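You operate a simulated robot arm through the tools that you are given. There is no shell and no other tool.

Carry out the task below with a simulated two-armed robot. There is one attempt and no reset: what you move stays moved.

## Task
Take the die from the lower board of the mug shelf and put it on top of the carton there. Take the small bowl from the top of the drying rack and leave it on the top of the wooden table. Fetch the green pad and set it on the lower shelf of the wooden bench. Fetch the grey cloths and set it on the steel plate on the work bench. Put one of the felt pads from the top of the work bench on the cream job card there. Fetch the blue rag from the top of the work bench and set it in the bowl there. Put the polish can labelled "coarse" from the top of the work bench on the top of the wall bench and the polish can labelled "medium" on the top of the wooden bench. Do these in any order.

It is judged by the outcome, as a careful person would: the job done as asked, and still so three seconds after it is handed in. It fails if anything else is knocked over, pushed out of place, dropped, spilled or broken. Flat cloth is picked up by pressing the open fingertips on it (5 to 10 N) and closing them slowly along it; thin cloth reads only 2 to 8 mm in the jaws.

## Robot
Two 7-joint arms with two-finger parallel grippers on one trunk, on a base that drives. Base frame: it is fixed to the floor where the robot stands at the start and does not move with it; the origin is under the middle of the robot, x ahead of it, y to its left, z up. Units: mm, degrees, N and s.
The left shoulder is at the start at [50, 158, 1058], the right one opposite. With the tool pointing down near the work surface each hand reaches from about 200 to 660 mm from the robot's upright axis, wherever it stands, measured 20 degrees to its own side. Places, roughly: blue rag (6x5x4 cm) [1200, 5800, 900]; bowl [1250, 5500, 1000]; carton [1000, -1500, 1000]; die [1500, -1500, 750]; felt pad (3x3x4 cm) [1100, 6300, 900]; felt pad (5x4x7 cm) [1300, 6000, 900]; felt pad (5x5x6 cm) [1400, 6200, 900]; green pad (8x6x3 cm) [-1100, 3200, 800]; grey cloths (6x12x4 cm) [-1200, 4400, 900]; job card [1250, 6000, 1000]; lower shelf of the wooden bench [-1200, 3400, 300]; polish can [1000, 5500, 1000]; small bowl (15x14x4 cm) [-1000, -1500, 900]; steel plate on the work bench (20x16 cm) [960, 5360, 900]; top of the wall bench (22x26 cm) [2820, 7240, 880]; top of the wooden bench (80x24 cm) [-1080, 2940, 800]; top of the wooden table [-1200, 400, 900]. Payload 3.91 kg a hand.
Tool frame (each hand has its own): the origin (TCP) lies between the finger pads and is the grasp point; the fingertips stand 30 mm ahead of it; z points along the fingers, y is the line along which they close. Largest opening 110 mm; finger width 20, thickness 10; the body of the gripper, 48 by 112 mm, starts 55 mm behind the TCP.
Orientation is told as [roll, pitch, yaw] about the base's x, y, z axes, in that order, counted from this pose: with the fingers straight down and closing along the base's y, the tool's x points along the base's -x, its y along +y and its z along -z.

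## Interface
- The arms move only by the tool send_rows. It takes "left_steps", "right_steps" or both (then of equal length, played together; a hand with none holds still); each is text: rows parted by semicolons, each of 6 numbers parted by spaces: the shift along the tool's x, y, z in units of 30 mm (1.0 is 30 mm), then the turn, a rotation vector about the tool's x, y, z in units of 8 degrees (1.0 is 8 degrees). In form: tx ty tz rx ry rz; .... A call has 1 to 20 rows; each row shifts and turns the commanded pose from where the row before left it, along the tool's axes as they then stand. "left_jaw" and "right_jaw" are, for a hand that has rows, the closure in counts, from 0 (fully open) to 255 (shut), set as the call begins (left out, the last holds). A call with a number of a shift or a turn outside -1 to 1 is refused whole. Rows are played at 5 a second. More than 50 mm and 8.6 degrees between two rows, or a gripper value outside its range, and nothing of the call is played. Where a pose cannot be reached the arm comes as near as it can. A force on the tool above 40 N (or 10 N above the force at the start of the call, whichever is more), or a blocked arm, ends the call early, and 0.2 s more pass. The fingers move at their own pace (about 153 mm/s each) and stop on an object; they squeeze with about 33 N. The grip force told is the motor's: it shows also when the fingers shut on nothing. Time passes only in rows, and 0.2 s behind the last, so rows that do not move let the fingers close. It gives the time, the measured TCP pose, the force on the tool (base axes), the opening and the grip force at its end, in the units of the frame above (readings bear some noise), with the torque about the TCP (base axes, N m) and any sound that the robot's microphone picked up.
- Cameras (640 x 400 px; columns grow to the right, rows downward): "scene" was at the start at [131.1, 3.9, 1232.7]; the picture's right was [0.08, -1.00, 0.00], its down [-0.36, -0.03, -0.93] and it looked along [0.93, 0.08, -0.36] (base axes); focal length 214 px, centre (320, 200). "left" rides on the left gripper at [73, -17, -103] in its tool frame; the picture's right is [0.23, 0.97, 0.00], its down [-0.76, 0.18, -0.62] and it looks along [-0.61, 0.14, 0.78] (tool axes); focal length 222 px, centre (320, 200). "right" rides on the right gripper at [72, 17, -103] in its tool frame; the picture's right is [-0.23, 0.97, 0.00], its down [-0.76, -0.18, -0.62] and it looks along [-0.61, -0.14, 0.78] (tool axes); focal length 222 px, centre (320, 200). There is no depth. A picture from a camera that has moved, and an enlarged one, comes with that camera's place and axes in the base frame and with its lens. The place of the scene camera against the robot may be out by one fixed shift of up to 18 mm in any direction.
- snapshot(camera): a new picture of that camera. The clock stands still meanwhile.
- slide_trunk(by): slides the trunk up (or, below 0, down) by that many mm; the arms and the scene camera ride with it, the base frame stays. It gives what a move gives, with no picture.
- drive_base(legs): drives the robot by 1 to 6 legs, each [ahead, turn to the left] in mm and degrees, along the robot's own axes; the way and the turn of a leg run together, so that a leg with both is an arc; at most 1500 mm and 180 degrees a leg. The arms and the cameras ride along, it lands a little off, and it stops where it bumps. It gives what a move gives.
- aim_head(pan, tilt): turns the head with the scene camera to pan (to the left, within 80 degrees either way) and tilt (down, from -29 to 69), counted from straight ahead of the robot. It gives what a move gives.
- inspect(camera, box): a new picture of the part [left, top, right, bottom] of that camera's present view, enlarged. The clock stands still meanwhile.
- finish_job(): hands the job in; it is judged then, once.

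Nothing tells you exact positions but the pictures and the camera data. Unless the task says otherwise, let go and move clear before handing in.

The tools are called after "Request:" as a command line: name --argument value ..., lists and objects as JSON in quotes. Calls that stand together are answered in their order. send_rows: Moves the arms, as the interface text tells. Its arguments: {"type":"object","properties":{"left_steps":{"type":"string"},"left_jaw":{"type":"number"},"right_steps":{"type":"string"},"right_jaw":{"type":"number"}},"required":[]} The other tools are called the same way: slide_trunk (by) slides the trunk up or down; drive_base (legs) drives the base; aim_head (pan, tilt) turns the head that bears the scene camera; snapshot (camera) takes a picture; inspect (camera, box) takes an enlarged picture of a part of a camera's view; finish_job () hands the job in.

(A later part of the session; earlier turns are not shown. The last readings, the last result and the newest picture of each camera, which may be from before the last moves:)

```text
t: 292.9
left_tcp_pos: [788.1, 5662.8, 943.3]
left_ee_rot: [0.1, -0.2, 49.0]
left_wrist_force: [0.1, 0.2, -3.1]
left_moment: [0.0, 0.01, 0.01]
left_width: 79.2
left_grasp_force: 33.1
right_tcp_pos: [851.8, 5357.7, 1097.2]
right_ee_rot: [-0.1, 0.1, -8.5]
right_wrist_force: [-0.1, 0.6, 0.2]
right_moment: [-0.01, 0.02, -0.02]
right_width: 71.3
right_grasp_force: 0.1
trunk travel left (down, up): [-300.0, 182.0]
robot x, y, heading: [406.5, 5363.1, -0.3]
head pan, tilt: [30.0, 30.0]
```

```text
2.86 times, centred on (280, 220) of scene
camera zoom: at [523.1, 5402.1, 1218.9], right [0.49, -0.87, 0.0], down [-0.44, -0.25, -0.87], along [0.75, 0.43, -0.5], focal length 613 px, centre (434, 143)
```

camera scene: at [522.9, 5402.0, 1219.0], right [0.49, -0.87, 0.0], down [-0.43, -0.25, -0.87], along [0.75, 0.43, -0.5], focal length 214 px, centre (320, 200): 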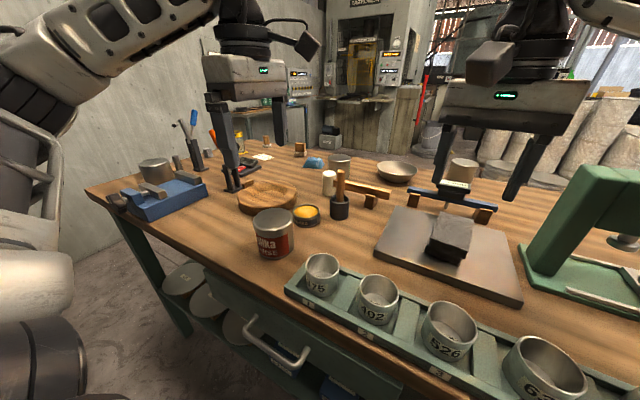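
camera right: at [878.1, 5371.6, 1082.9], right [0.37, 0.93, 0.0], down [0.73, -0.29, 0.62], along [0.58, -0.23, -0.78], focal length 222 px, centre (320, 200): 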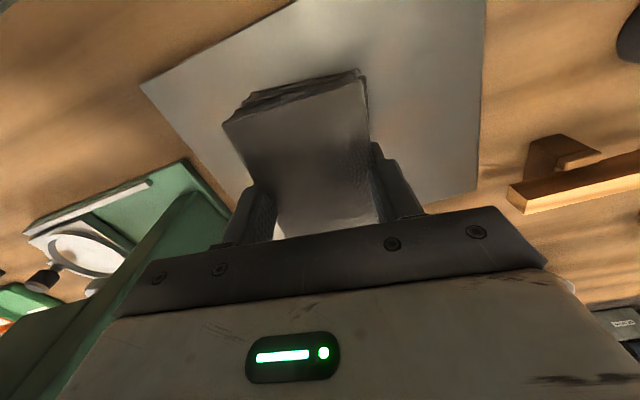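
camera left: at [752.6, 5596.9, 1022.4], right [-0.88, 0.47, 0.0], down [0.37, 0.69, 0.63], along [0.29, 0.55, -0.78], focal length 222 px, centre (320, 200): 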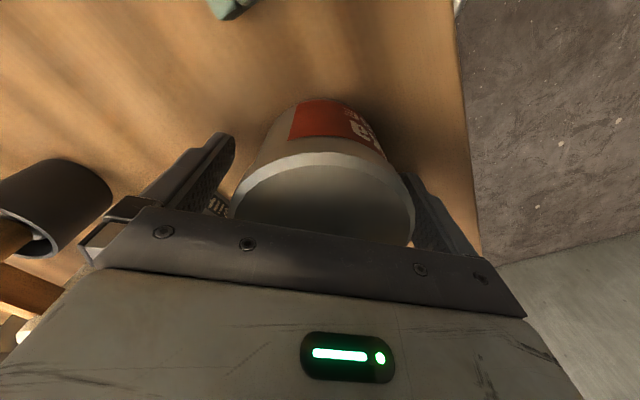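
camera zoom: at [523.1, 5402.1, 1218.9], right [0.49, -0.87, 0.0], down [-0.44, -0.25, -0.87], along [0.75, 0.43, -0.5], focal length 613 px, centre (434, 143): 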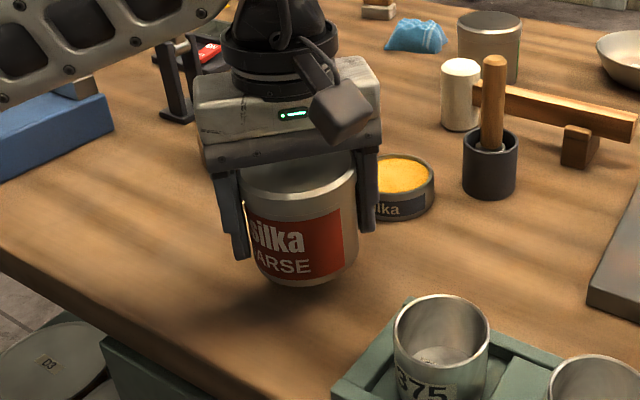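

The coarse can is gripped and lifted. I raise it, retract both hands and back away from the bench.

Request:
send_rows --left_steps "0 0 -1 0 0 0; 0 0 -1 0 0 0; 0 0 -1 0 0 0; 0 0 -1 0 0 0; 0 0 -1 0 0 0; 0.87 0.39 -0.4 0 0 0; 0.87 0.39 -0.4 0 0 0; 0.87 0.39 0 0 0 0; 0.87 0.39 0 0 0 0; 0.87 0.39 0 0 0 0" --right_steps "0.76 -0.79 0 0 0 0; 0.76 -0.79 0 0 0 0; 0.76 -0.79 0 0 0 0; 0.76 -0.79 0 0 0 0; 0.76 -0.79 0 0 0 0; 0 0 0 0 0 0; 0 0 0 0 0 0; 0 0 0 0 0 0; 0 0 0 0 0 0; 0 0 0 0 0 0"

Request:
drive_base --legs '[[-300, 0], [0, 90]]'

Request:
aim_head --pan 0 --tilt 15

Request:
snapshot --camera "scene"

```text
t: 295.1
left_tcp_pos: [657.2, 5602.2, 1117.3]
left_ee_rot: [0.2, -0.1, 49.0]
left_wrist_force: [0.0, -0.3, -2.7]
left_moment: [0.01, -0.01, 0.01]
left_width: 79.2
left_grasp_force: 32.9
right_tcp_pos: [722.4, 5256.4, 1097.9]
right_ee_rot: [-0.1, 0.2, -8.5]
right_wrist_force: [0.7, -1.1, -0.8]
right_moment: [0.02, 0.0, -0.01]
right_width: 71.2
right_grasp_force: 0.2
trunk travel left (down, up): [-300.0, 182.0]
robot x, y, heading: [408.5, 5361.6, -0.7]
head pan, tilt: [30.0, 30.0]
```

```text
t: 301.0
left_tcp_pos: [-135.3, 5611.5, 1117.7]
left_ee_rot: [0.2, -0.1, 140.1]
left_wrist_force: [0.4, -0.5, -3.3]
left_moment: [0.0, 0.0, 0.02]
left_width: 79.1
left_grasp_force: 32.5
right_tcp_pos: [208.9, 5683.0, 1099.6]
right_ee_rot: [-0.1, 0.0, 82.6]
right_wrist_force: [-0.4, -0.2, -0.4]
right_moment: [-0.02, 0.01, 0.01]
right_width: 71.2
right_grasp_force: 0.0
trunk travel left (down, up): [-300.0, 182.0]
robot x, y, heading: [109.5, 5363.2, 90.6]
head pan, tilt: [30.0, 30.0]
```

```text
t: 301.9
left_tcp_pos: [-136.2, 5611.5, 1117.7]
left_ee_rot: [0.1, 0.0, 140.1]
left_wrist_force: [0.1, 0.0, -3.4]
left_moment: [-0.01, -0.01, -0.01]
left_width: 79.4
left_grasp_force: 32.4
right_tcp_pos: [208.2, 5683.1, 1099.2]
right_ee_rot: [0.0, 0.1, 82.7]
right_wrist_force: [0.1, -0.1, -0.2]
right_moment: [0.01, 0.02, 0.0]
right_width: 71.5
right_grasp_force: 0.0
trunk travel left (down, up): [-300.0, 182.0]
robot x, y, heading: [105.6, 5368.4, 90.6]
head pan, tilt: [0.0, 15.0]
```

```text
taken
camera scene: at [106.5, 5494.5, 1243.1], right [1.0, 0.01, 0.0], down [0.0, -0.26, -0.97], along [-0.01, 0.97, -0.26], focal length 214 px, centre (320, 200)
```

scene: 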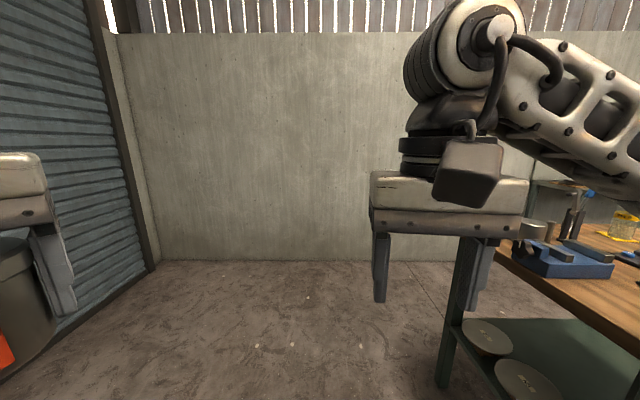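

Request:
drive_base --legs '[[1500, 0], [0, -90]]'

Request:
snapshot --camera "scene"

```text
t: 313.1
left_tcp_pos: [311.8, 7106.3, 1117.6]
left_ee_rot: [0.2, -0.1, 53.0]
left_wrist_force: [-1.1, -0.3, -1.9]
left_moment: [-0.02, -0.01, 0.01]
left_width: 79.5
left_grasp_force: 33.2
right_tcp_pos: [401.4, 6766.8, 1098.3]
right_ee_rot: [0.0, 0.1, -4.5]
right_wrist_force: [0.4, 0.4, -0.4]
right_moment: [-0.01, -0.03, -0.03]
right_width: 71.2
right_grasp_force: 0.2
trunk travel left (down, up): [-300.0, 182.0]
robot x, y, heading: [78.6, 6846.0, 3.3]
head pan, tilt: [0.0, 15.0]
```

```text
taken
camera scene: at [209.3, 6853.9, 1243.1], right [0.06, -1.0, 0.0], down [-0.26, -0.02, -0.97], along [0.96, 0.06, -0.26], focal length 214 px, centre (320, 200)
```

scene: 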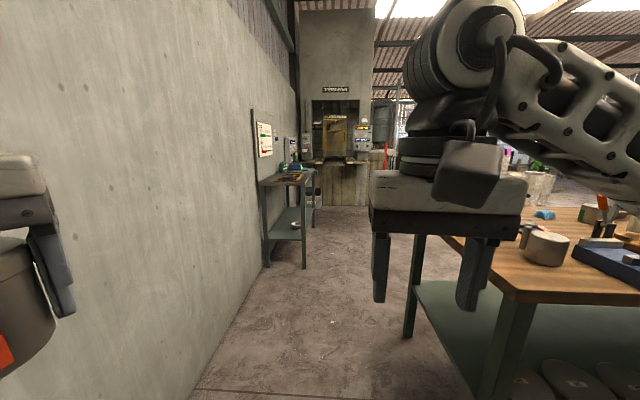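

Request:
inspect --camera "scene" --box '[230, 130, 350, 270]'

Request:
inspect --camera "scene" --box '[490, 170, 640, 290]'

```text
2.86 times, centred on (290, 200) of scene
camera zoom: at [209.3, 6853.9, 1243.1], right [0.06, -1.0, 0.0], down [-0.26, -0.02, -0.97], along [0.96, 0.06, -0.26], focal length 613 px, centre (406, 200)
```

zoom: 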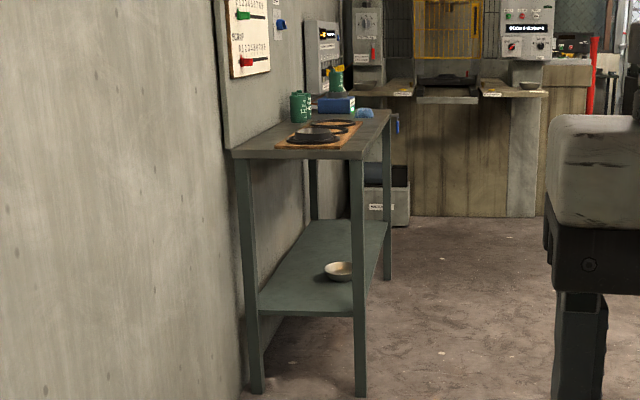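

```text
3.33 times, centred on (565, 230) of scene
camera zoom: at [209.3, 6853.9, 1243.1], right [0.06, -1.0, 0.0], down [-0.26, -0.02, -0.97], along [0.96, 0.06, -0.26], focal length 715 px, centre (-497, 100)
```

zoom: 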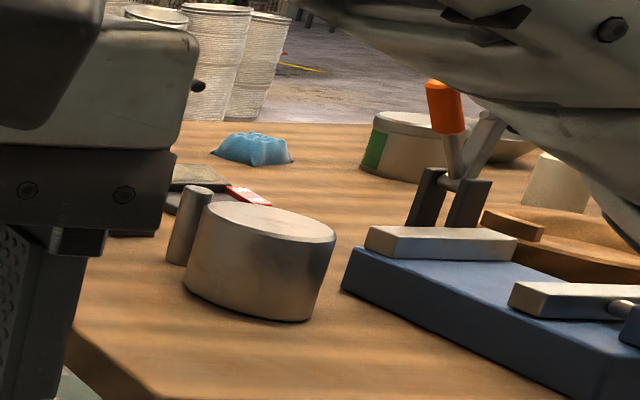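

The wall bench runs along the left wall from x about 2000 to 3230. I drive along the passage and face it.

Request:
drive_base --legs '[[0, -8.5], [1400, 0], [900, 0], [0, 95]]'

Request:
aim_head --pan -10 --tilt 25

Request:
snapshot --camera "scene"

```text
t: 329.1
left_tcp_pos: [2152.6, 6877.1, 1117.4]
left_ee_rot: [0.2, -0.1, 137.3]
left_wrist_force: [-0.5, -0.1, -1.9]
left_moment: [-0.03, 0.0, -0.02]
left_width: 79.4
left_grasp_force: 32.8
right_tcp_pos: [2499.0, 6931.1, 1098.0]
right_ee_rot: [0.0, 0.1, 79.9]
right_wrist_force: [0.6, 0.1, -0.2]
right_moment: [0.01, -0.01, 0.01]
right_width: 71.1
right_grasp_force: 0.1
trunk travel left (down, up): [-300.0, 182.0]
robot x, y, heading: [2384.1, 6615.0, 87.7]
head pan, tilt: [0.0, 15.0]
```

```text
t: 329.8
left_tcp_pos: [2152.6, 6876.5, 1117.6]
left_ee_rot: [0.2, -0.1, 137.3]
left_wrist_force: [0.1, 0.4, -2.8]
left_moment: [0.03, 0.0, -0.01]
left_width: 79.3
left_grasp_force: 33.2
right_tcp_pos: [2500.2, 6932.0, 1098.4]
right_ee_rot: [0.0, 0.1, 79.6]
right_wrist_force: [0.5, -0.6, 0.7]
right_moment: [0.02, 0.0, 0.01]
right_width: 71.2
right_grasp_force: 0.1
trunk travel left (down, up): [-300.0, 182.0]
robot x, y, heading: [2383.5, 6618.3, 87.8]
head pan, tilt: [-10.0, 25.0]
```

```text
taken
camera scene: at [2404.8, 6744.7, 1227.0], right [0.98, -0.21, 0.0], down [-0.09, -0.41, -0.91], along [0.19, 0.89, -0.42], focal length 214 px, centre (320, 200)
```

scene: 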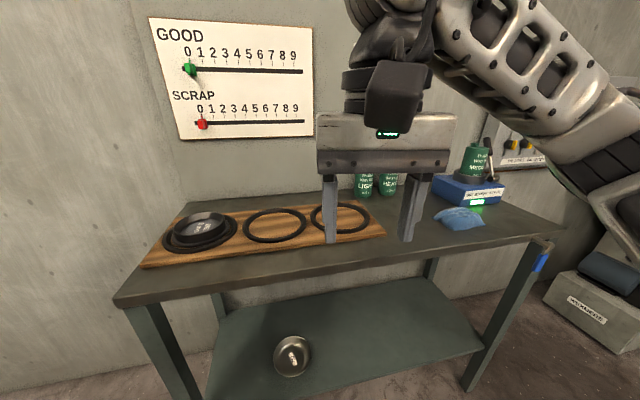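

The free spot is between the cork board and the blue rag, about (2785, 7205). I reposition so the left hand can place the can there.

Request:
drive_base --legs '[[0, -76.4], [535, 0], [0, 78.6]]'

Request:
aim_head --pan 15 --tilt 30

Request:
snapshot --camera "scene"

Request:
snapshot --camera "left"

```text
t: 339.5
left_tcp_pos: [2633.2, 6971.4, 1117.5]
left_ee_rot: [0.2, 0.0, 142.7]
left_wrist_force: [0.8, 0.1, -3.3]
left_moment: [0.01, -0.01, 0.03]
left_width: 79.4
left_grasp_force: 32.8
right_tcp_pos: [2973.9, 7058.6, 1098.0]
right_ee_rot: [-0.1, 0.1, 85.2]
right_wrist_force: [-0.3, 0.2, -0.2]
right_moment: [-0.01, 0.0, 0.02]
right_width: 71.2
right_grasp_force: 0.2
trunk travel left (down, up): [-300.0, 182.0]
robot x, y, heading: [2890.4, 6734.9, 93.1]
head pan, tilt: [-10.0, 25.0]
```

```text
t: 340.4
left_tcp_pos: [2633.5, 6972.1, 1117.8]
left_ee_rot: [0.1, -0.1, 142.7]
left_wrist_force: [0.7, 0.8, -3.5]
left_moment: [0.03, 0.01, -0.01]
left_width: 79.3
left_grasp_force: 33.2
right_tcp_pos: [2973.4, 7058.7, 1099.7]
right_ee_rot: [0.0, -0.1, 85.2]
right_wrist_force: [0.0, -0.6, -0.6]
right_moment: [-0.02, -0.01, 0.03]
right_width: 71.2
right_grasp_force: 0.1
trunk travel left (down, up): [-300.0, 182.0]
robot x, y, heading: [2892.7, 6738.2, 93.4]
head pan, tilt: [15.0, 30.0]
```

```text
taken
camera scene: at [2858.1, 6858.4, 1218.9], right [0.95, 0.31, 0.0], down [0.16, -0.48, -0.87], along [-0.27, 0.82, -0.5], focal length 214 px, centre (320, 200)
```

scene: 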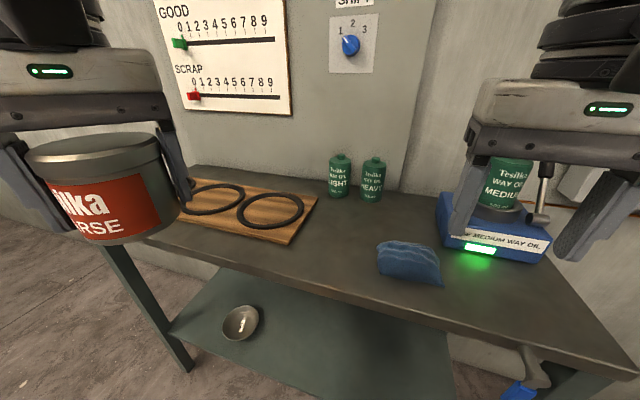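

```text
taken
camera left: at [2702.3, 6941.7, 1220.7], right [-0.41, -0.91, 0.0], down [-0.71, 0.32, 0.63], along [-0.57, 0.25, -0.78], focal length 222 px, centre (320, 200)
```

left: 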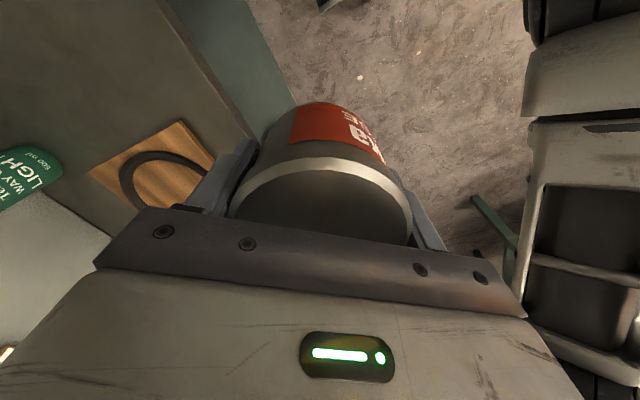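

Request:
send_rows --left_steps "-0.144 -0.93 0.1 0 0 0; -0.144 -0.93 0.1 0 0 0; -0.144 -0.93 0.1 0 0 0; -0.144 -0.93 0.1 0 0 0; -0.144 -0.93 0.1 0 0 0; -0.144 -0.93 0.2 0 0 0; -0.144 -0.93 0.2 0 0 0; -0.144 -0.93 0.2 0 0 0; -0.144 -0.93 0.3 0 0 0; -0.144 -0.93 0.3 0 0 0; 0 0 1 0 0 0; 0 0 0 0 0 0"

Request:
snapshot --camera "scene"

Request:
snapshot --camera "left"

```text
t: 343.0
left_tcp_pos: [2768.9, 7219.1, 1036.1]
left_ee_rot: [0.2, 0.0, 142.7]
left_wrist_force: [-1.0, -0.2, -3.4]
left_moment: [0.01, -0.03, -0.01]
left_width: 79.6
left_grasp_force: 32.8
right_tcp_pos: [2973.7, 7058.6, 1098.4]
right_ee_rot: [0.0, 0.1, 85.2]
right_wrist_force: [-0.1, -0.2, -0.4]
right_moment: [-0.01, -0.02, -0.01]
right_width: 71.3
right_grasp_force: 0.0
trunk travel left (down, up): [-300.0, 182.0]
robot x, y, heading: [2894.5, 6736.8, 93.2]
head pan, tilt: [15.0, 30.0]
```

```text
taken
camera scene: at [2858.1, 6858.4, 1218.9], right [0.95, 0.31, 0.0], down [0.16, -0.48, -0.87], along [-0.27, 0.82, -0.5], focal length 214 px, centre (320, 200)
```

scene: 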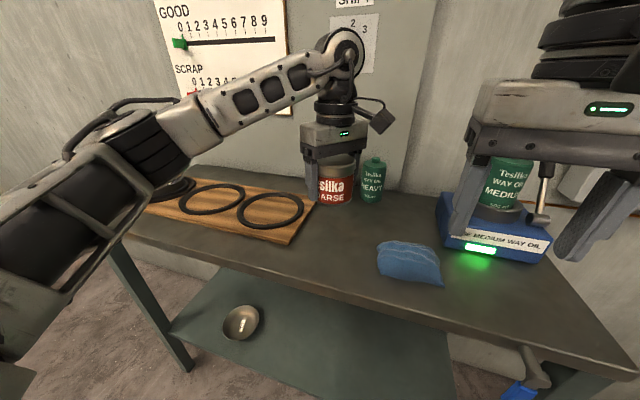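

```text
taken
camera left: at [2837.0, 7188.3, 1139.1], right [-0.41, -0.91, 0.0], down [-0.71, 0.32, 0.63], along [-0.57, 0.25, -0.78], focal length 222 px, centre (320, 200)
```

left: 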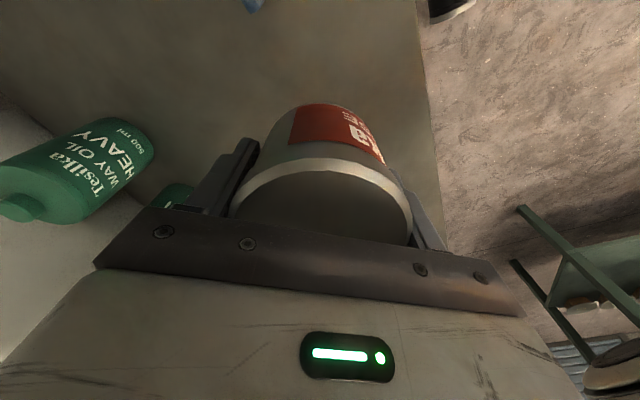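

Request:
send_rows --left_steps "0 0 0.9 0 0 0; 0 0 0.9 0 0 0; 0 0 0.8 0 0 0; 0 0 0 0 0 0"

Request:
inspect --camera "scene" --box '[260, 140, 420, 270]'

```text
t: 344.0
left_tcp_pos: [2768.2, 7219.4, 957.0]
left_ee_rot: [0.2, -0.1, 142.7]
left_wrist_force: [0.2, -0.2, -1.8]
left_moment: [-0.04, 0.03, -0.03]
left_width: 79.2
left_grasp_force: 33.8
right_tcp_pos: [2974.1, 7058.7, 1097.9]
right_ee_rot: [0.0, 0.1, 85.2]
right_wrist_force: [-0.3, -0.1, 0.7]
right_moment: [-0.01, -0.01, 0.0]
right_width: 71.3
right_grasp_force: 0.1
trunk travel left (down, up): [-300.0, 182.0]
robot x, y, heading: [2889.3, 6735.1, 93.5]
head pan, tilt: [15.0, 30.0]
```

```text
3.08 times, centred on (340, 205) of scene
camera zoom: at [2858.1, 6858.5, 1218.9], right [0.95, 0.31, 0.0], down [0.16, -0.48, -0.87], along [-0.27, 0.82, -0.5], focal length 660 px, centre (258, 185)
```

zoom: 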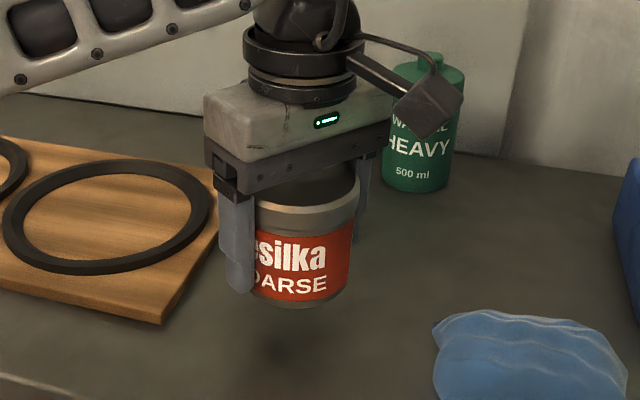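

Request:
send_rows --left_steps "0 0 0.4 0 0 0; 0 0 0.25 0 0 0; 0 0 0 0 0 0"

Request:
send_rows --left_steps "0 0 0.15 0 0 0; 0 0 0 0 0 0"

Request:
inspect --camera "scene" --box '[260, 140, 420, 270]'

```text
t: 344.8
left_tcp_pos: [2767.3, 7219.0, 937.3]
left_ee_rot: [0.2, 0.0, 142.7]
left_wrist_force: [0.3, -0.7, -3.2]
left_moment: [0.02, 0.0, 0.01]
left_width: 79.3
left_grasp_force: 32.7
right_tcp_pos: [2973.3, 7059.6, 1098.8]
right_ee_rot: [0.0, 0.1, 85.2]
right_wrist_force: [-0.7, -0.5, 0.3]
right_moment: [-0.01, 0.0, -0.02]
right_width: 71.5
right_grasp_force: 0.0
trunk travel left (down, up): [-300.0, 182.0]
robot x, y, heading: [2887.8, 6737.7, 93.1]
head pan, tilt: [15.0, 30.0]
```

```text
t: 345.4
left_tcp_pos: [2766.2, 7218.2, 932.8]
left_ee_rot: [0.1, -0.1, 142.6]
left_wrist_force: [0.0, 0.1, -3.0]
left_moment: [0.0, 0.01, -0.05]
left_width: 79.3
left_grasp_force: 32.9
right_tcp_pos: [2974.1, 7059.0, 1098.2]
right_ee_rot: [0.0, 0.2, 85.3]
right_wrist_force: [-0.6, 0.2, 0.2]
right_moment: [-0.02, 0.03, 0.01]
right_width: 71.1
right_grasp_force: 0.1
trunk travel left (down, up): [-300.0, 182.0]
robot x, y, heading: [2888.1, 6735.2, 93.3]
head pan, tilt: [15.0, 30.0]
```

```text
3.08 times, centred on (340, 205) of scene
camera zoom: at [2858.1, 6858.5, 1218.9], right [0.95, 0.31, 0.0], down [0.16, -0.48, -0.87], along [-0.27, 0.82, -0.5], focal length 660 px, centre (258, 185)
```

zoom: 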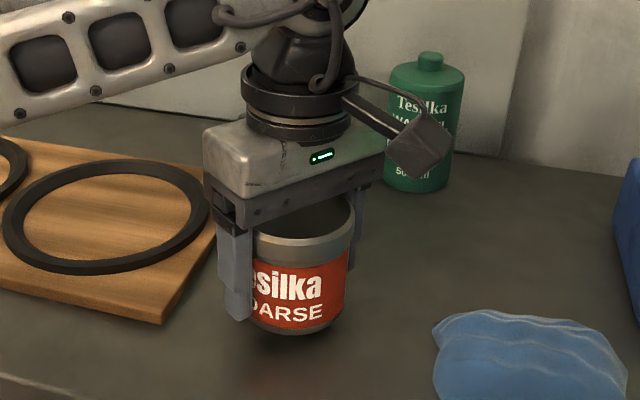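

Request:
send_rows --left_steps "0 0 0.15 0 0 0; 0 0 0 0 0 0"

Request:
send_rows --left_steps "0 0 0.1 0 0 0; 0 0 0 0 0 0"

Request:
inspect --camera "scene" --box '[300, 180, 380, 240]'

```text
t: 346.0
left_tcp_pos: [2768.1, 7220.8, 927.3]
left_ee_rot: [0.2, -0.2, 142.7]
left_wrist_force: [-0.2, 0.0, -2.0]
left_moment: [0.0, -0.02, 0.01]
left_width: 79.5
left_grasp_force: 32.7
right_tcp_pos: [2973.9, 7059.6, 1099.1]
right_ee_rot: [0.0, 0.1, 85.3]
right_wrist_force: [-0.3, 0.0, -0.9]
right_moment: [-0.01, 0.0, -0.04]
right_width: 71.2
right_grasp_force: 0.1
trunk travel left (down, up): [-300.0, 182.0]
robot x, y, heading: [2885.6, 6731.9, 93.3]
head pan, tilt: [15.0, 30.0]
```

```text
t: 346.6
left_tcp_pos: [2767.2, 7220.6, 925.8]
left_ee_rot: [0.2, -0.1, 142.7]
left_wrist_force: [-0.2, -0.4, -2.0]
left_moment: [0.05, 0.05, 0.01]
left_width: 79.2
left_grasp_force: 33.1
right_tcp_pos: [2975.7, 7058.8, 1098.6]
right_ee_rot: [0.1, 0.1, 85.2]
right_wrist_force: [1.0, 0.1, 0.2]
right_moment: [-0.02, 0.04, -0.02]
right_width: 71.0
right_grasp_force: 0.0
trunk travel left (down, up): [-300.0, 182.0]
robot x, y, heading: [2889.8, 6733.3, 93.4]
head pan, tilt: [15.0, 30.0]
```

```text
6.67 times, centred on (340, 210) of scene
camera zoom: at [2858.1, 6858.5, 1218.9], right [0.95, 0.31, 0.0], down [0.16, -0.48, -0.87], along [-0.27, 0.82, -0.5], focal length 1430 px, centre (187, 133)
```

zoom: 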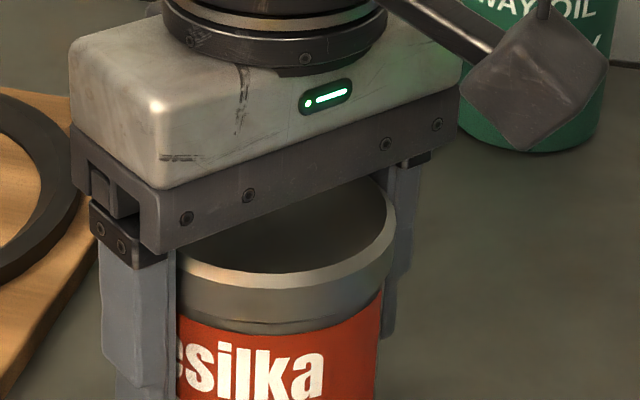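

Request:
send_rows --left_steps "0 0 0.1 0 0 0; 0 0 0 0 0 0"

Request:
inspect --camera "scene" --box '[290, 190, 370, 250]'

```text
t: 347.2
left_tcp_pos: [2767.6, 7219.4, 922.7]
left_ee_rot: [0.2, -0.1, 142.7]
left_wrist_force: [0.5, 0.2, -3.5]
left_moment: [-0.02, -0.01, 0.01]
left_width: 79.3
left_grasp_force: 32.7
right_tcp_pos: [2974.1, 7059.6, 1098.8]
right_ee_rot: [0.0, 0.1, 85.2]
right_wrist_force: [0.1, 0.0, 0.8]
right_moment: [-0.02, -0.01, 0.02]
right_width: 71.1
right_grasp_force: 0.0
trunk travel left (down, up): [-300.0, 182.0]
robot x, y, heading: [2887.9, 6733.5, 93.5]
head pan, tilt: [15.0, 30.0]
```

```text
6.67 times, centred on (330, 220) of scene
camera zoom: at [2858.1, 6858.5, 1218.9], right [0.95, 0.31, 0.0], down [0.16, -0.48, -0.87], along [-0.27, 0.82, -0.5], focal length 1430 px, centre (253, 67)
```

zoom: 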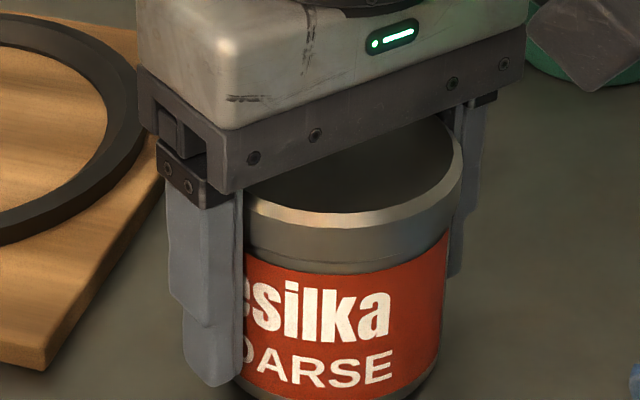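

Request:
send_rows --left_steps "0 0 0.1 0 0 0; 0 0 0 0 0 0"

Request:
inspect --camera "scene" --box '[290, 200, 370, 260]'

```text
t: 347.8
left_tcp_pos: [2768.3, 7219.3, 919.4]
left_ee_rot: [0.2, -0.1, 142.7]
left_wrist_force: [-0.1, -0.4, -3.0]
left_moment: [-0.03, 0.02, 0.0]
left_width: 79.2
left_grasp_force: 33.2
right_tcp_pos: [2974.5, 7059.2, 1097.7]
right_ee_rot: [-0.1, 0.2, 85.2]
right_wrist_force: [1.0, -0.2, 0.3]
right_moment: [0.01, 0.02, 0.03]
right_width: 71.1
right_grasp_force: 0.0
trunk travel left (down, up): [-300.0, 182.0]
robot x, y, heading: [2889.6, 6733.9, 93.2]
head pan, tilt: [15.0, 30.0]
```

```text
6.67 times, centred on (330, 230) of scene
camera zoom: at [2858.1, 6858.5, 1218.9], right [0.95, 0.31, 0.0], down [0.16, -0.48, -0.87], along [-0.27, 0.82, -0.5], focal length 1430 px, centre (253, 0)
```

zoom: 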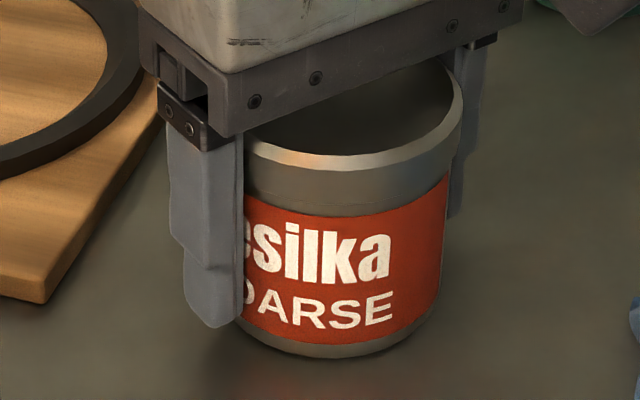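

Request:
send_rows --left_steps "0 0 0.1 0 0 0; 0 0 0 0 0 0"

Request:
send_rows --left_steps "0 0 0.07 0 0 0; 0 0 0 0 0 0"

```text
t: 348.4
left_tcp_pos: [2769.1, 7219.2, 919.1]
left_ee_rot: [0.0, -0.1, 142.8]
left_wrist_force: [-1.7, 1.9, 10.4]
left_moment: [-0.23, -0.16, -0.02]
left_width: 79.5
left_grasp_force: 32.5
right_tcp_pos: [2974.0, 7057.9, 1099.3]
right_ee_rot: [0.0, 0.0, 85.2]
right_wrist_force: [0.3, -0.3, -0.4]
right_moment: [-0.03, 0.0, 0.03]
right_width: 71.1
right_grasp_force: 0.0
trunk travel left (down, up): [-300.0, 182.0]
robot x, y, heading: [2889.1, 6737.3, 93.3]
head pan, tilt: [15.0, 30.0]
```

```text
t: 349.0
left_tcp_pos: [2768.1, 7219.3, 918.8]
left_ee_rot: [-0.2, -0.3, 142.8]
left_wrist_force: [-3.9, 5.8, 25.0]
left_moment: [-0.21, -0.11, 0.15]
left_width: 79.4
left_grasp_force: 32.6
right_tcp_pos: [2974.0, 7057.2, 1099.5]
right_ee_rot: [0.0, 0.0, 85.2]
right_wrist_force: [0.9, -0.2, -0.4]
right_moment: [0.02, 0.02, -0.04]
right_width: 71.2
right_grasp_force: 0.0
trunk travel left (down, up): [-300.0, 182.0]
robot x, y, heading: [2890.1, 6730.0, 93.0]
head pan, tilt: [15.0, 30.0]
```

Contact made; I ease up and release.

Request:
send_rows --left_steps "0 0 -0.13 0 0 0; 0 0 0 0 0 0"

Request:
send_rows --left_steps "0 0 0 0 0 0; 0 0 0 0 0 0" --left_jaw 20

Request:
send_rows --left_steps "0 0 -0.5 0 0 0; 0 0 -1 0 0 0; 0 0 -1 0 0 0; 0 0 -1 0 0 0; 0 0 -1 0 0 0; 0 0 -1 0 0 0; 0.1 0.9 0 0 0 0; 0.1 0.9 0 0 0 0; 0.1 0.9 0 0 0 0; 0.1 0.9 0 0 0 0; 0.1 0.9 0 0 0 0; 0.1 0.9 0 0 0 0"

Request:
snapshot --camera "scene"

```text
t: 349.6
left_tcp_pos: [2769.1, 7219.6, 918.6]
left_ee_rot: [0.3, -0.2, 142.5]
left_wrist_force: [-0.4, 3.1, 5.2]
left_moment: [0.4, -0.05, 0.02]
left_width: 79.2
left_grasp_force: 32.8
right_tcp_pos: [2974.3, 7059.2, 1098.0]
right_ee_rot: [0.1, 0.0, 85.3]
right_wrist_force: [0.1, 0.2, -0.2]
right_moment: [0.04, 0.01, 0.02]
right_width: 71.3
right_grasp_force: 0.1
trunk travel left (down, up): [-300.0, 182.0]
robot x, y, heading: [2889.0, 6737.3, 93.0]
head pan, tilt: [15.0, 30.0]
```

```text
t: 350.2
left_tcp_pos: [2768.3, 7217.8, 918.9]
left_ee_rot: [0.2, -0.1, 142.7]
left_wrist_force: [0.1, 0.3, 1.6]
left_moment: [-0.01, -0.01, 0.0]
left_width: 101.6
left_grasp_force: 0.0
right_tcp_pos: [2974.6, 7057.9, 1099.5]
right_ee_rot: [-0.1, 0.0, 85.2]
right_wrist_force: [-0.8, -0.1, -0.4]
right_moment: [-0.05, 0.0, -0.03]
right_width: 71.3
right_grasp_force: 0.0
trunk travel left (down, up): [-300.0, 182.0]
robot x, y, heading: [2891.2, 6734.4, 93.3]
head pan, tilt: [15.0, 30.0]
```

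```text
t: 352.8
left_tcp_pos: [2683.2, 7078.8, 1084.1]
left_ee_rot: [0.2, -0.1, 142.7]
left_wrist_force: [0.1, -0.1, -0.2]
left_moment: [0.0, 0.01, -0.03]
left_width: 101.2
left_grasp_force: 0.0
right_tcp_pos: [2973.7, 7057.1, 1098.8]
right_ee_rot: [0.0, 0.0, 85.2]
right_wrist_force: [-0.5, 0.9, -1.3]
right_moment: [-0.01, 0.0, 0.02]
right_width: 71.0
right_grasp_force: 0.0
trunk travel left (down, up): [-300.0, 182.0]
robot x, y, heading: [2890.6, 6733.1, 93.4]
head pan, tilt: [15.0, 30.0]
```

```text
taken
camera scene: at [2857.9, 6858.0, 1219.0], right [0.95, 0.31, 0.0], down [0.16, -0.47, -0.87], along [-0.27, 0.82, -0.5], focal length 214 px, centre (320, 200)
```

scene: 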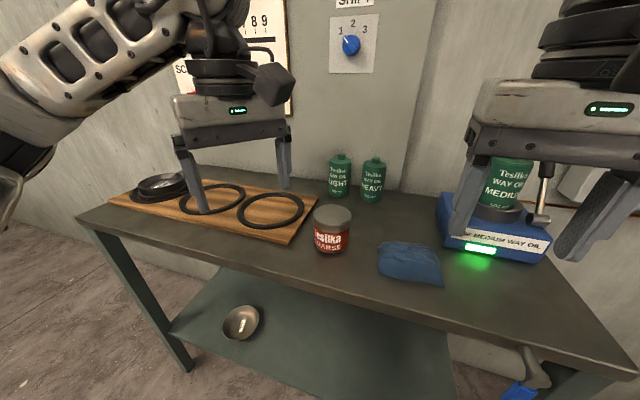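

The coarse can stands on the wall bench. Now I back off and turn toward the far side of the work bench to read the remaining labels.

Request:
drive_base --legs '[[-180, 0], [0, 105]]'

Request:
aim_head --pan 0 --tilt 15

Request:
snapshot --camera "scene"

```text
t: 358.7
left_tcp_pos: [2621.5, 6274.8, 1083.1]
left_ee_rot: [0.2, -0.2, -112.4]
left_wrist_force: [0.4, -0.6, -0.1]
left_moment: [0.02, 0.0, 0.0]
left_width: 101.3
left_grasp_force: 0.0
right_tcp_pos: [2566.0, 6561.1, 1098.9]
right_ee_rot: [0.0, 0.0, -169.9]
right_wrist_force: [-0.9, 0.7, -0.1]
right_moment: [0.0, -0.01, -0.01]
right_width: 71.3
right_grasp_force: 0.0
trunk travel left (down, up): [-300.0, 182.0]
robot x, y, heading: [2896.8, 6565.6, -161.9]
head pan, tilt: [15.0, 30.0]
```

```text
t: 359.4
left_tcp_pos: [2621.4, 6273.2, 1084.4]
left_ee_rot: [0.2, -0.1, -112.4]
left_wrist_force: [-0.1, -0.4, 0.1]
left_moment: [-0.03, 0.01, 0.01]
left_width: 101.3
left_grasp_force: 0.0
right_tcp_pos: [2566.0, 6560.4, 1099.0]
right_ee_rot: [0.0, 0.0, -169.9]
right_wrist_force: [-0.7, 0.1, 0.0]
right_moment: [0.0, -0.04, -0.02]
right_width: 71.2
right_grasp_force: 0.1
trunk travel left (down, up): [-300.0, 182.0]
robot x, y, heading: [2900.4, 6561.5, -161.7]
head pan, tilt: [0.0, 15.0]
```

```text
taken
camera scene: at [2771.5, 6517.2, 1243.1], right [-0.31, 0.95, 0.0], down [0.25, 0.08, -0.97], along [-0.92, -0.3, -0.26], focal length 214 px, centre (320, 200)
```

scene: 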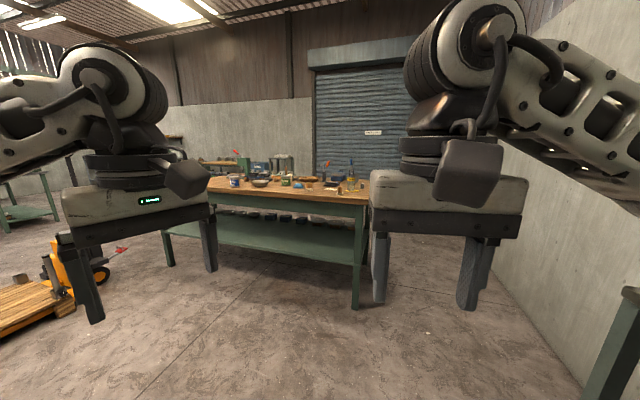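

Request:
inspect --camera "scene" --box '[190, 140, 390, 220]'

Request:
inspect --camera "scene" --box '[215, 165, 315, 200]'

```text
3.20 times, centred on (290, 180) of scene
camera zoom: at [2771.5, 6517.2, 1243.1], right [-0.31, 0.95, 0.0], down [0.25, 0.08, -0.97], along [-0.92, -0.3, -0.26], focal length 686 px, centre (416, 264)
```

zoom: 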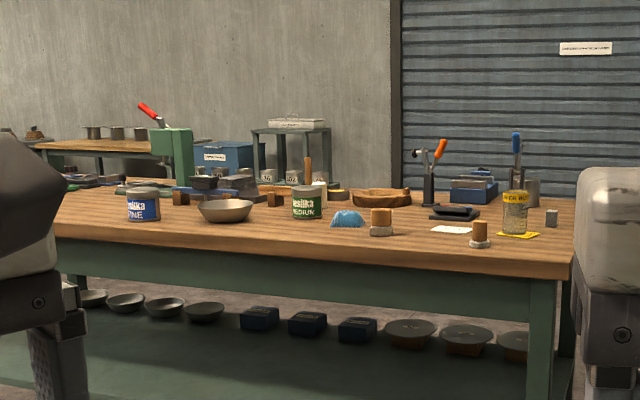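

```text
6.40 times, centred on (265, 182) of scene
camera zoom: at [2771.5, 6517.2, 1243.1], right [-0.31, 0.95, 0.0], down [0.25, 0.08, -0.97], along [-0.92, -0.3, -0.26], focal length 1373 px, centre (672, 312)
```

zoom: 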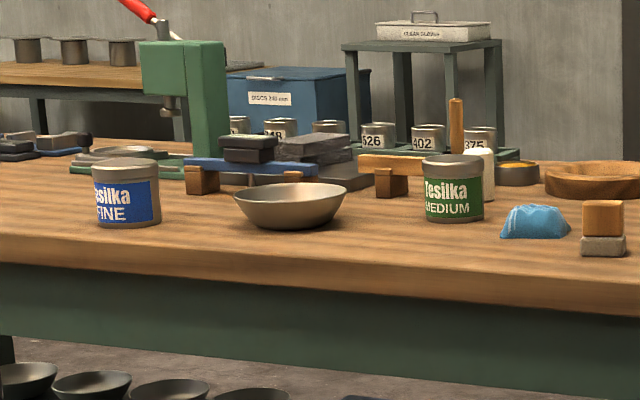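

MEDIUM is the green-labelled can beside the mallet, FINE is the blue one. I drive to the far side of the work bench, facing -x near y 6000.

Request:
drive_base --legs '[[0, 9.8], [1170, 0], [0, -28.1]]'

Request:
aim_head --pan 0 --tilt 25

Request:
snapshot --camera "scene"

Request:
snapshot --camera "right"

```text
t: 367.4
left_tcp_pos: [1534.6, 5820.1, 1083.9]
left_ee_rot: [0.3, 0.0, -130.1]
left_wrist_force: [-0.1, 0.3, -0.2]
left_moment: [0.0, 0.02, 0.01]
left_width: 101.4
left_grasp_force: 0.1
right_tcp_pos: [1570.5, 6110.1, 1098.4]
right_ee_rot: [0.0, -0.1, 172.5]
right_wrist_force: [0.1, -0.5, 0.2]
right_moment: [-0.02, -0.04, -0.05]
right_width: 71.1
right_grasp_force: 0.0
trunk travel left (down, up): [-300.0, 182.0]
robot x, y, heading: [1890.2, 6013.4, -179.4]
head pan, tilt: [0.0, 15.0]
```

```text
t: 368.1
left_tcp_pos: [1534.6, 5820.9, 1084.1]
left_ee_rot: [0.2, -0.1, -130.1]
left_wrist_force: [0.1, 0.2, 0.7]
left_moment: [0.01, 0.03, 0.01]
left_width: 101.5
left_grasp_force: 0.1
right_tcp_pos: [1569.1, 6110.5, 1098.1]
right_ee_rot: [0.0, 0.0, 172.4]
right_wrist_force: [0.3, 0.0, 0.0]
right_moment: [-0.02, -0.04, -0.01]
right_width: 71.2
right_grasp_force: 0.1
trunk travel left (down, up): [-300.0, 182.0]
robot x, y, heading: [1886.8, 6012.7, -179.5]
head pan, tilt: [0.0, 25.0]
```

```text
taken
camera scene: at [1753.8, 6006.1, 1227.0], right [-0.01, 1.0, 0.0], down [0.42, 0.0, -0.91], along [-0.91, -0.01, -0.42], focal length 214 px, centre (320, 200)
```

scene: 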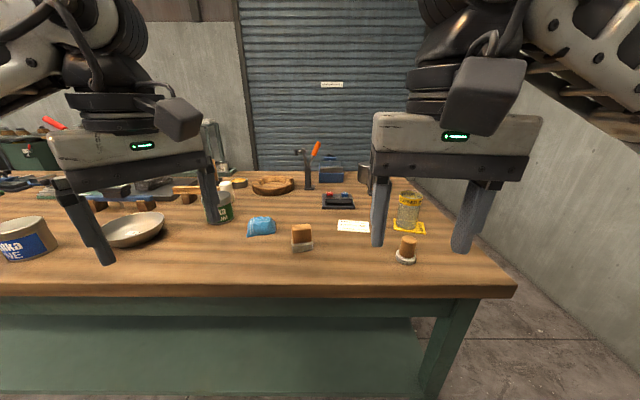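

```text
taken
camera right: at [1638.8, 6083.9, 1202.1], right [-0.35, -0.94, 0.0], down [-0.73, 0.28, 0.62], along [-0.58, 0.22, -0.78], focal length 222 px, centre (320, 200)
```

right: 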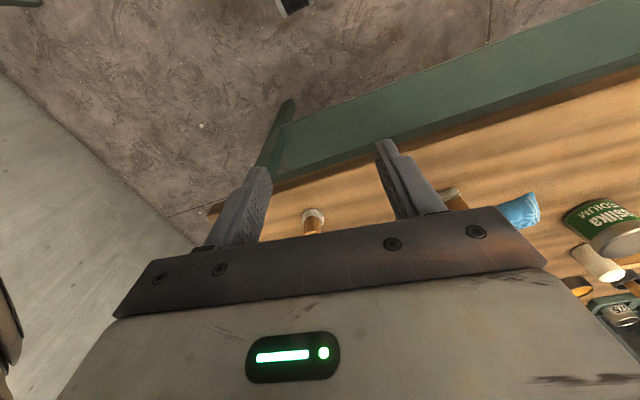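

Request:
inspect --camera "scene" --box '[230, 180, 440, 290]'

Request:
inspect --camera "scene" --box '[270, 200, 390, 270]'

```text
3.05 times, centred on (335, 235) of scene
camera zoom: at [1753.8, 6006.1, 1227.0], right [-0.01, 1.0, 0.0], down [0.42, 0.0, -0.91], along [-0.91, -0.01, -0.42], focal length 654 px, centre (274, 93)
```

zoom: 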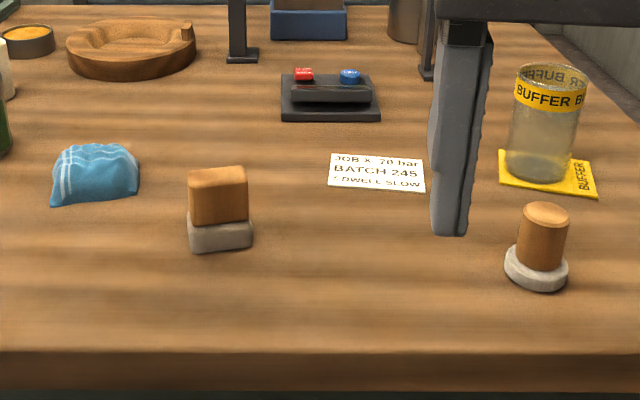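

```text
5.33 times, centred on (330, 235) of scene
camera zoom: at [1753.8, 6006.1, 1227.0], right [-0.01, 1.0, 0.0], down [0.42, 0.0, -0.91], along [-0.91, -0.01, -0.42], focal length 1144 px, centre (267, 13)
```

zoom: 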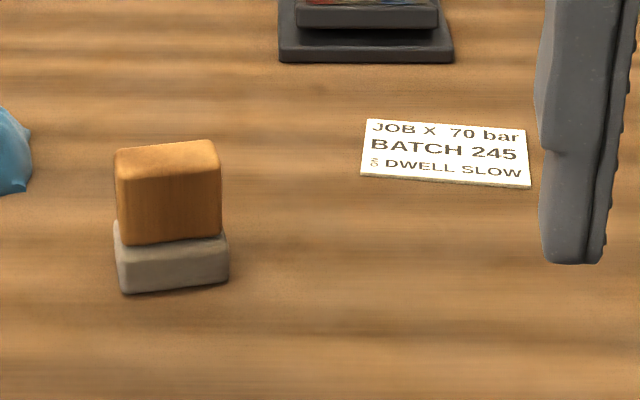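

Card, rag, and the felt pads are clearly visible. I move 115 mm closer and prepare the right hand above the block-handled felt pad.

Request:
drive_base --legs '[[115, 0]]'

Request:
send_rows --right_steps "0 0 0 0 0 -0.8; 0 0 0 0 0 -0.8; 0 0 0 0 0 -0.8; 0 0 0 0 0 0" --right_jaw 40

Request:
snapshot --camera "scene"

Request:
snapshot --camera "right"

```text
t: 369.4
left_tcp_pos: [1418.3, 5819.0, 1084.5]
left_ee_rot: [0.2, -0.2, -129.9]
left_wrist_force: [0.2, 0.4, 0.3]
left_moment: [0.0, -0.02, 0.02]
left_width: 101.5
left_grasp_force: 0.2
right_tcp_pos: [1452.2, 6108.7, 1098.3]
right_ee_rot: [0.1, 0.0, 172.6]
right_wrist_force: [-0.3, -0.1, -0.7]
right_moment: [-0.01, -0.01, 0.03]
right_width: 71.3
right_grasp_force: 0.1
trunk travel left (down, up): [-300.0, 182.0]
robot x, y, heading: [1769.9, 6013.4, -179.5]
head pan, tilt: [0.0, 25.0]
```

```text
t: 370.4
left_tcp_pos: [1419.0, 5819.1, 1083.8]
left_ee_rot: [0.2, -0.1, -129.9]
left_wrist_force: [-0.5, -0.2, 0.2]
left_moment: [0.03, 0.02, 0.01]
left_width: 101.6
left_grasp_force: 0.1
right_tcp_pos: [1451.3, 6108.0, 1099.6]
right_ee_rot: [0.0, -0.1, -168.1]
right_wrist_force: [0.7, 0.4, 0.3]
right_moment: [-0.04, -0.03, -0.02]
right_width: 93.1
right_grasp_force: 0.0
trunk travel left (down, up): [-300.0, 182.0]
robot x, y, heading: [1771.1, 6007.4, -179.3]
head pan, tilt: [0.0, 25.0]
```

```text
taken
camera scene: at [1637.3, 6004.5, 1226.9], right [-0.01, 1.0, 0.0], down [0.42, 0.0, -0.91], along [-0.91, -0.01, -0.42], focal length 214 px, centre (320, 200)
```

scene: 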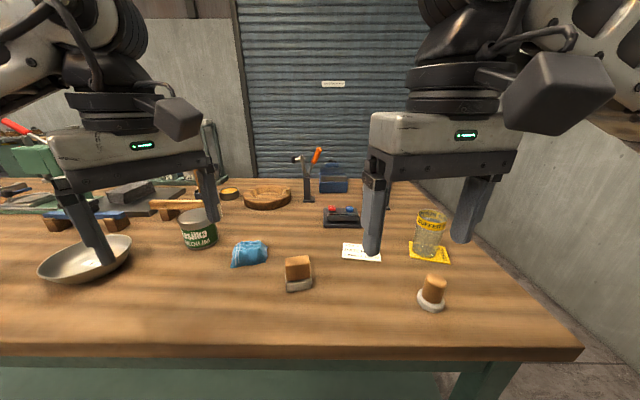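

```text
taken
camera right: at [1526.3, 6106.2, 1202.7], right [-0.02, -1.0, 0.0], down [-0.78, 0.02, 0.62], along [-0.62, 0.01, -0.78], focal length 222 px, centre (320, 200)
```

right: 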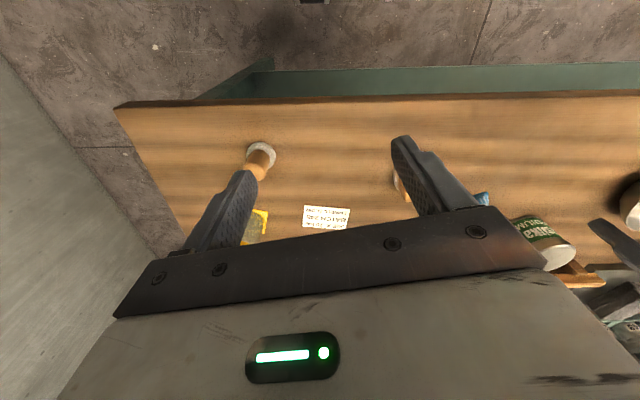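

Request:
send_rows --left_steps "-0.32 0.92 0 0 0 0; -0.32 0.92 0 0 0 0; -0.32 0.92 0 0 0 0; -0.32 0.92 0 0 0 0; 0 0 0 0 0 0; 0 0 0 0 0 0; 0 0 0 0 0 0; 0 0 0 0 0 0; 0 0 0 0 0 0; 0 0 0 0 0 0; 0 0 0 0 0 0" --right_steps "0 0 0 0 0 0; 0 0 0 0 0 0; 0 0 0 0 0 0; 0 0 0 0 0 0; -0.87 0.657 0.33 0 0 0; -0.87 0.657 0.33 0 0 0; -0.87 0.657 0.33 0 0 0; -0.87 0.657 0.33 0 0 0; -0.87 0.657 0.33 0 0 0; -0.87 0.657 0.33 0 0 0; 0 0 0 0 0 0"

Request:
snapshot --camera "scene"

Request:
snapshot --camera "right"

```text
t: 372.8
left_tcp_pos: [1477.1, 5720.7, 1083.4]
left_ee_rot: [0.2, -0.1, -129.9]
left_wrist_force: [-0.1, 0.4, -0.4]
left_moment: [-0.01, -0.01, -0.01]
left_width: 101.1
left_grasp_force: 0.1
right_tcp_pos: [1324.9, 5959.1, 1039.9]
right_ee_rot: [0.0, 0.0, -168.2]
right_wrist_force: [-0.8, 0.7, -0.6]
right_moment: [-0.01, -0.02, 0.02]
right_width: 92.7
right_grasp_force: 0.1
trunk travel left (down, up): [-300.0, 182.0]
robot x, y, heading: [1770.7, 6008.8, -179.5]
head pan, tilt: [0.0, 25.0]
```

```text
taken
camera scene: at [1637.4, 6004.6, 1226.9], right [-0.01, 1.0, 0.0], down [0.42, 0.0, -0.91], along [-0.91, -0.01, -0.42], focal length 214 px, centre (320, 200)
```

scene: 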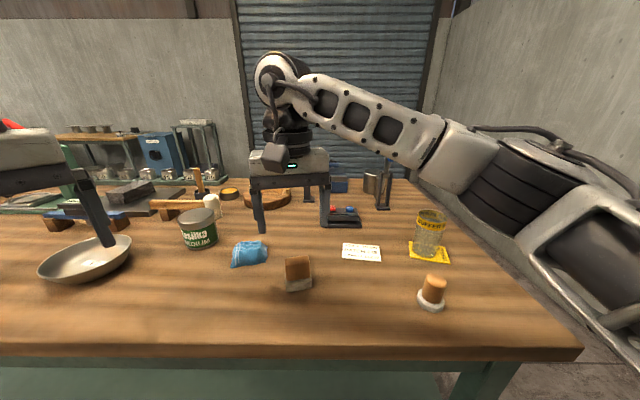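

```text
taken
camera right: at [1400.7, 5957.6, 1143.4], right [-0.02, -1.0, 0.0], down [-0.78, 0.02, 0.62], along [-0.62, 0.01, -0.78], focal length 222 px, centre (320, 200)
```

right: 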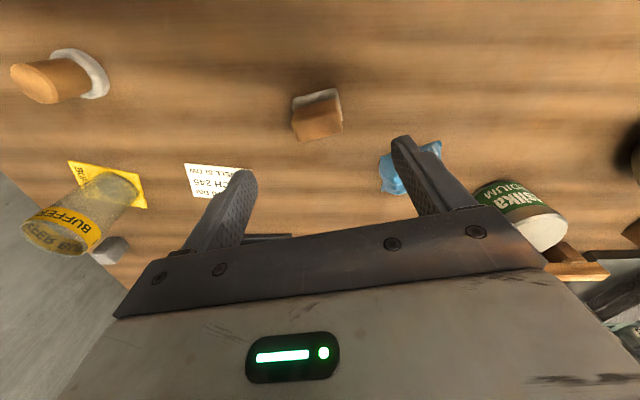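

Request:
send_rows --right_steps "0.3 0 0.7 0 0 0; 0 0 0.7 0 0 0; 0 0 0.6 0 0 0; 0 0 0 0 0 0"

Request:
snapshot --camera "right"

Request:
inspect --camera "scene" --box '[220, 180, 400, 310]'

```text
t: 373.8
left_tcp_pos: [1477.6, 5720.1, 1084.8]
left_ee_rot: [0.3, -0.1, -129.9]
left_wrist_force: [-1.1, -0.1, 0.4]
left_moment: [0.01, -0.04, -0.02]
left_width: 101.7
left_grasp_force: 0.1
right_tcp_pos: [1333.2, 5964.7, 980.0]
right_ee_rot: [0.0, 0.0, -168.3]
right_wrist_force: [0.7, 0.4, -0.6]
right_moment: [0.0, -0.02, 0.01]
right_width: 92.8
right_grasp_force: 0.1
trunk travel left (down, up): [-300.0, 182.0]
robot x, y, heading: [1769.4, 6010.5, -179.4]
head pan, tilt: [0.0, 25.0]
```

```text
taken
camera right: at [1407.7, 5961.8, 1083.3], right [-0.02, -1.0, 0.0], down [-0.78, 0.02, 0.62], along [-0.62, 0.01, -0.78], focal length 222 px, centre (320, 200)
```

right: 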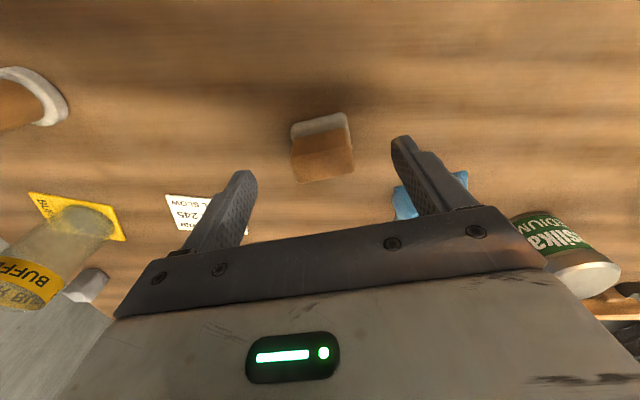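

```text
3.08 times, centred on (310, 245) of scene
camera zoom: at [1637.4, 6004.6, 1226.9], right [-0.01, 1.0, 0.0], down [0.42, 0.0, -0.91], along [-0.91, -0.01, -0.42], focal length 660 px, centre (351, 62)
```

zoom: 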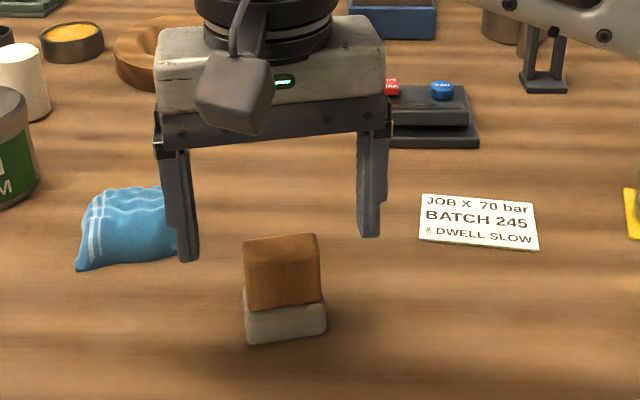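

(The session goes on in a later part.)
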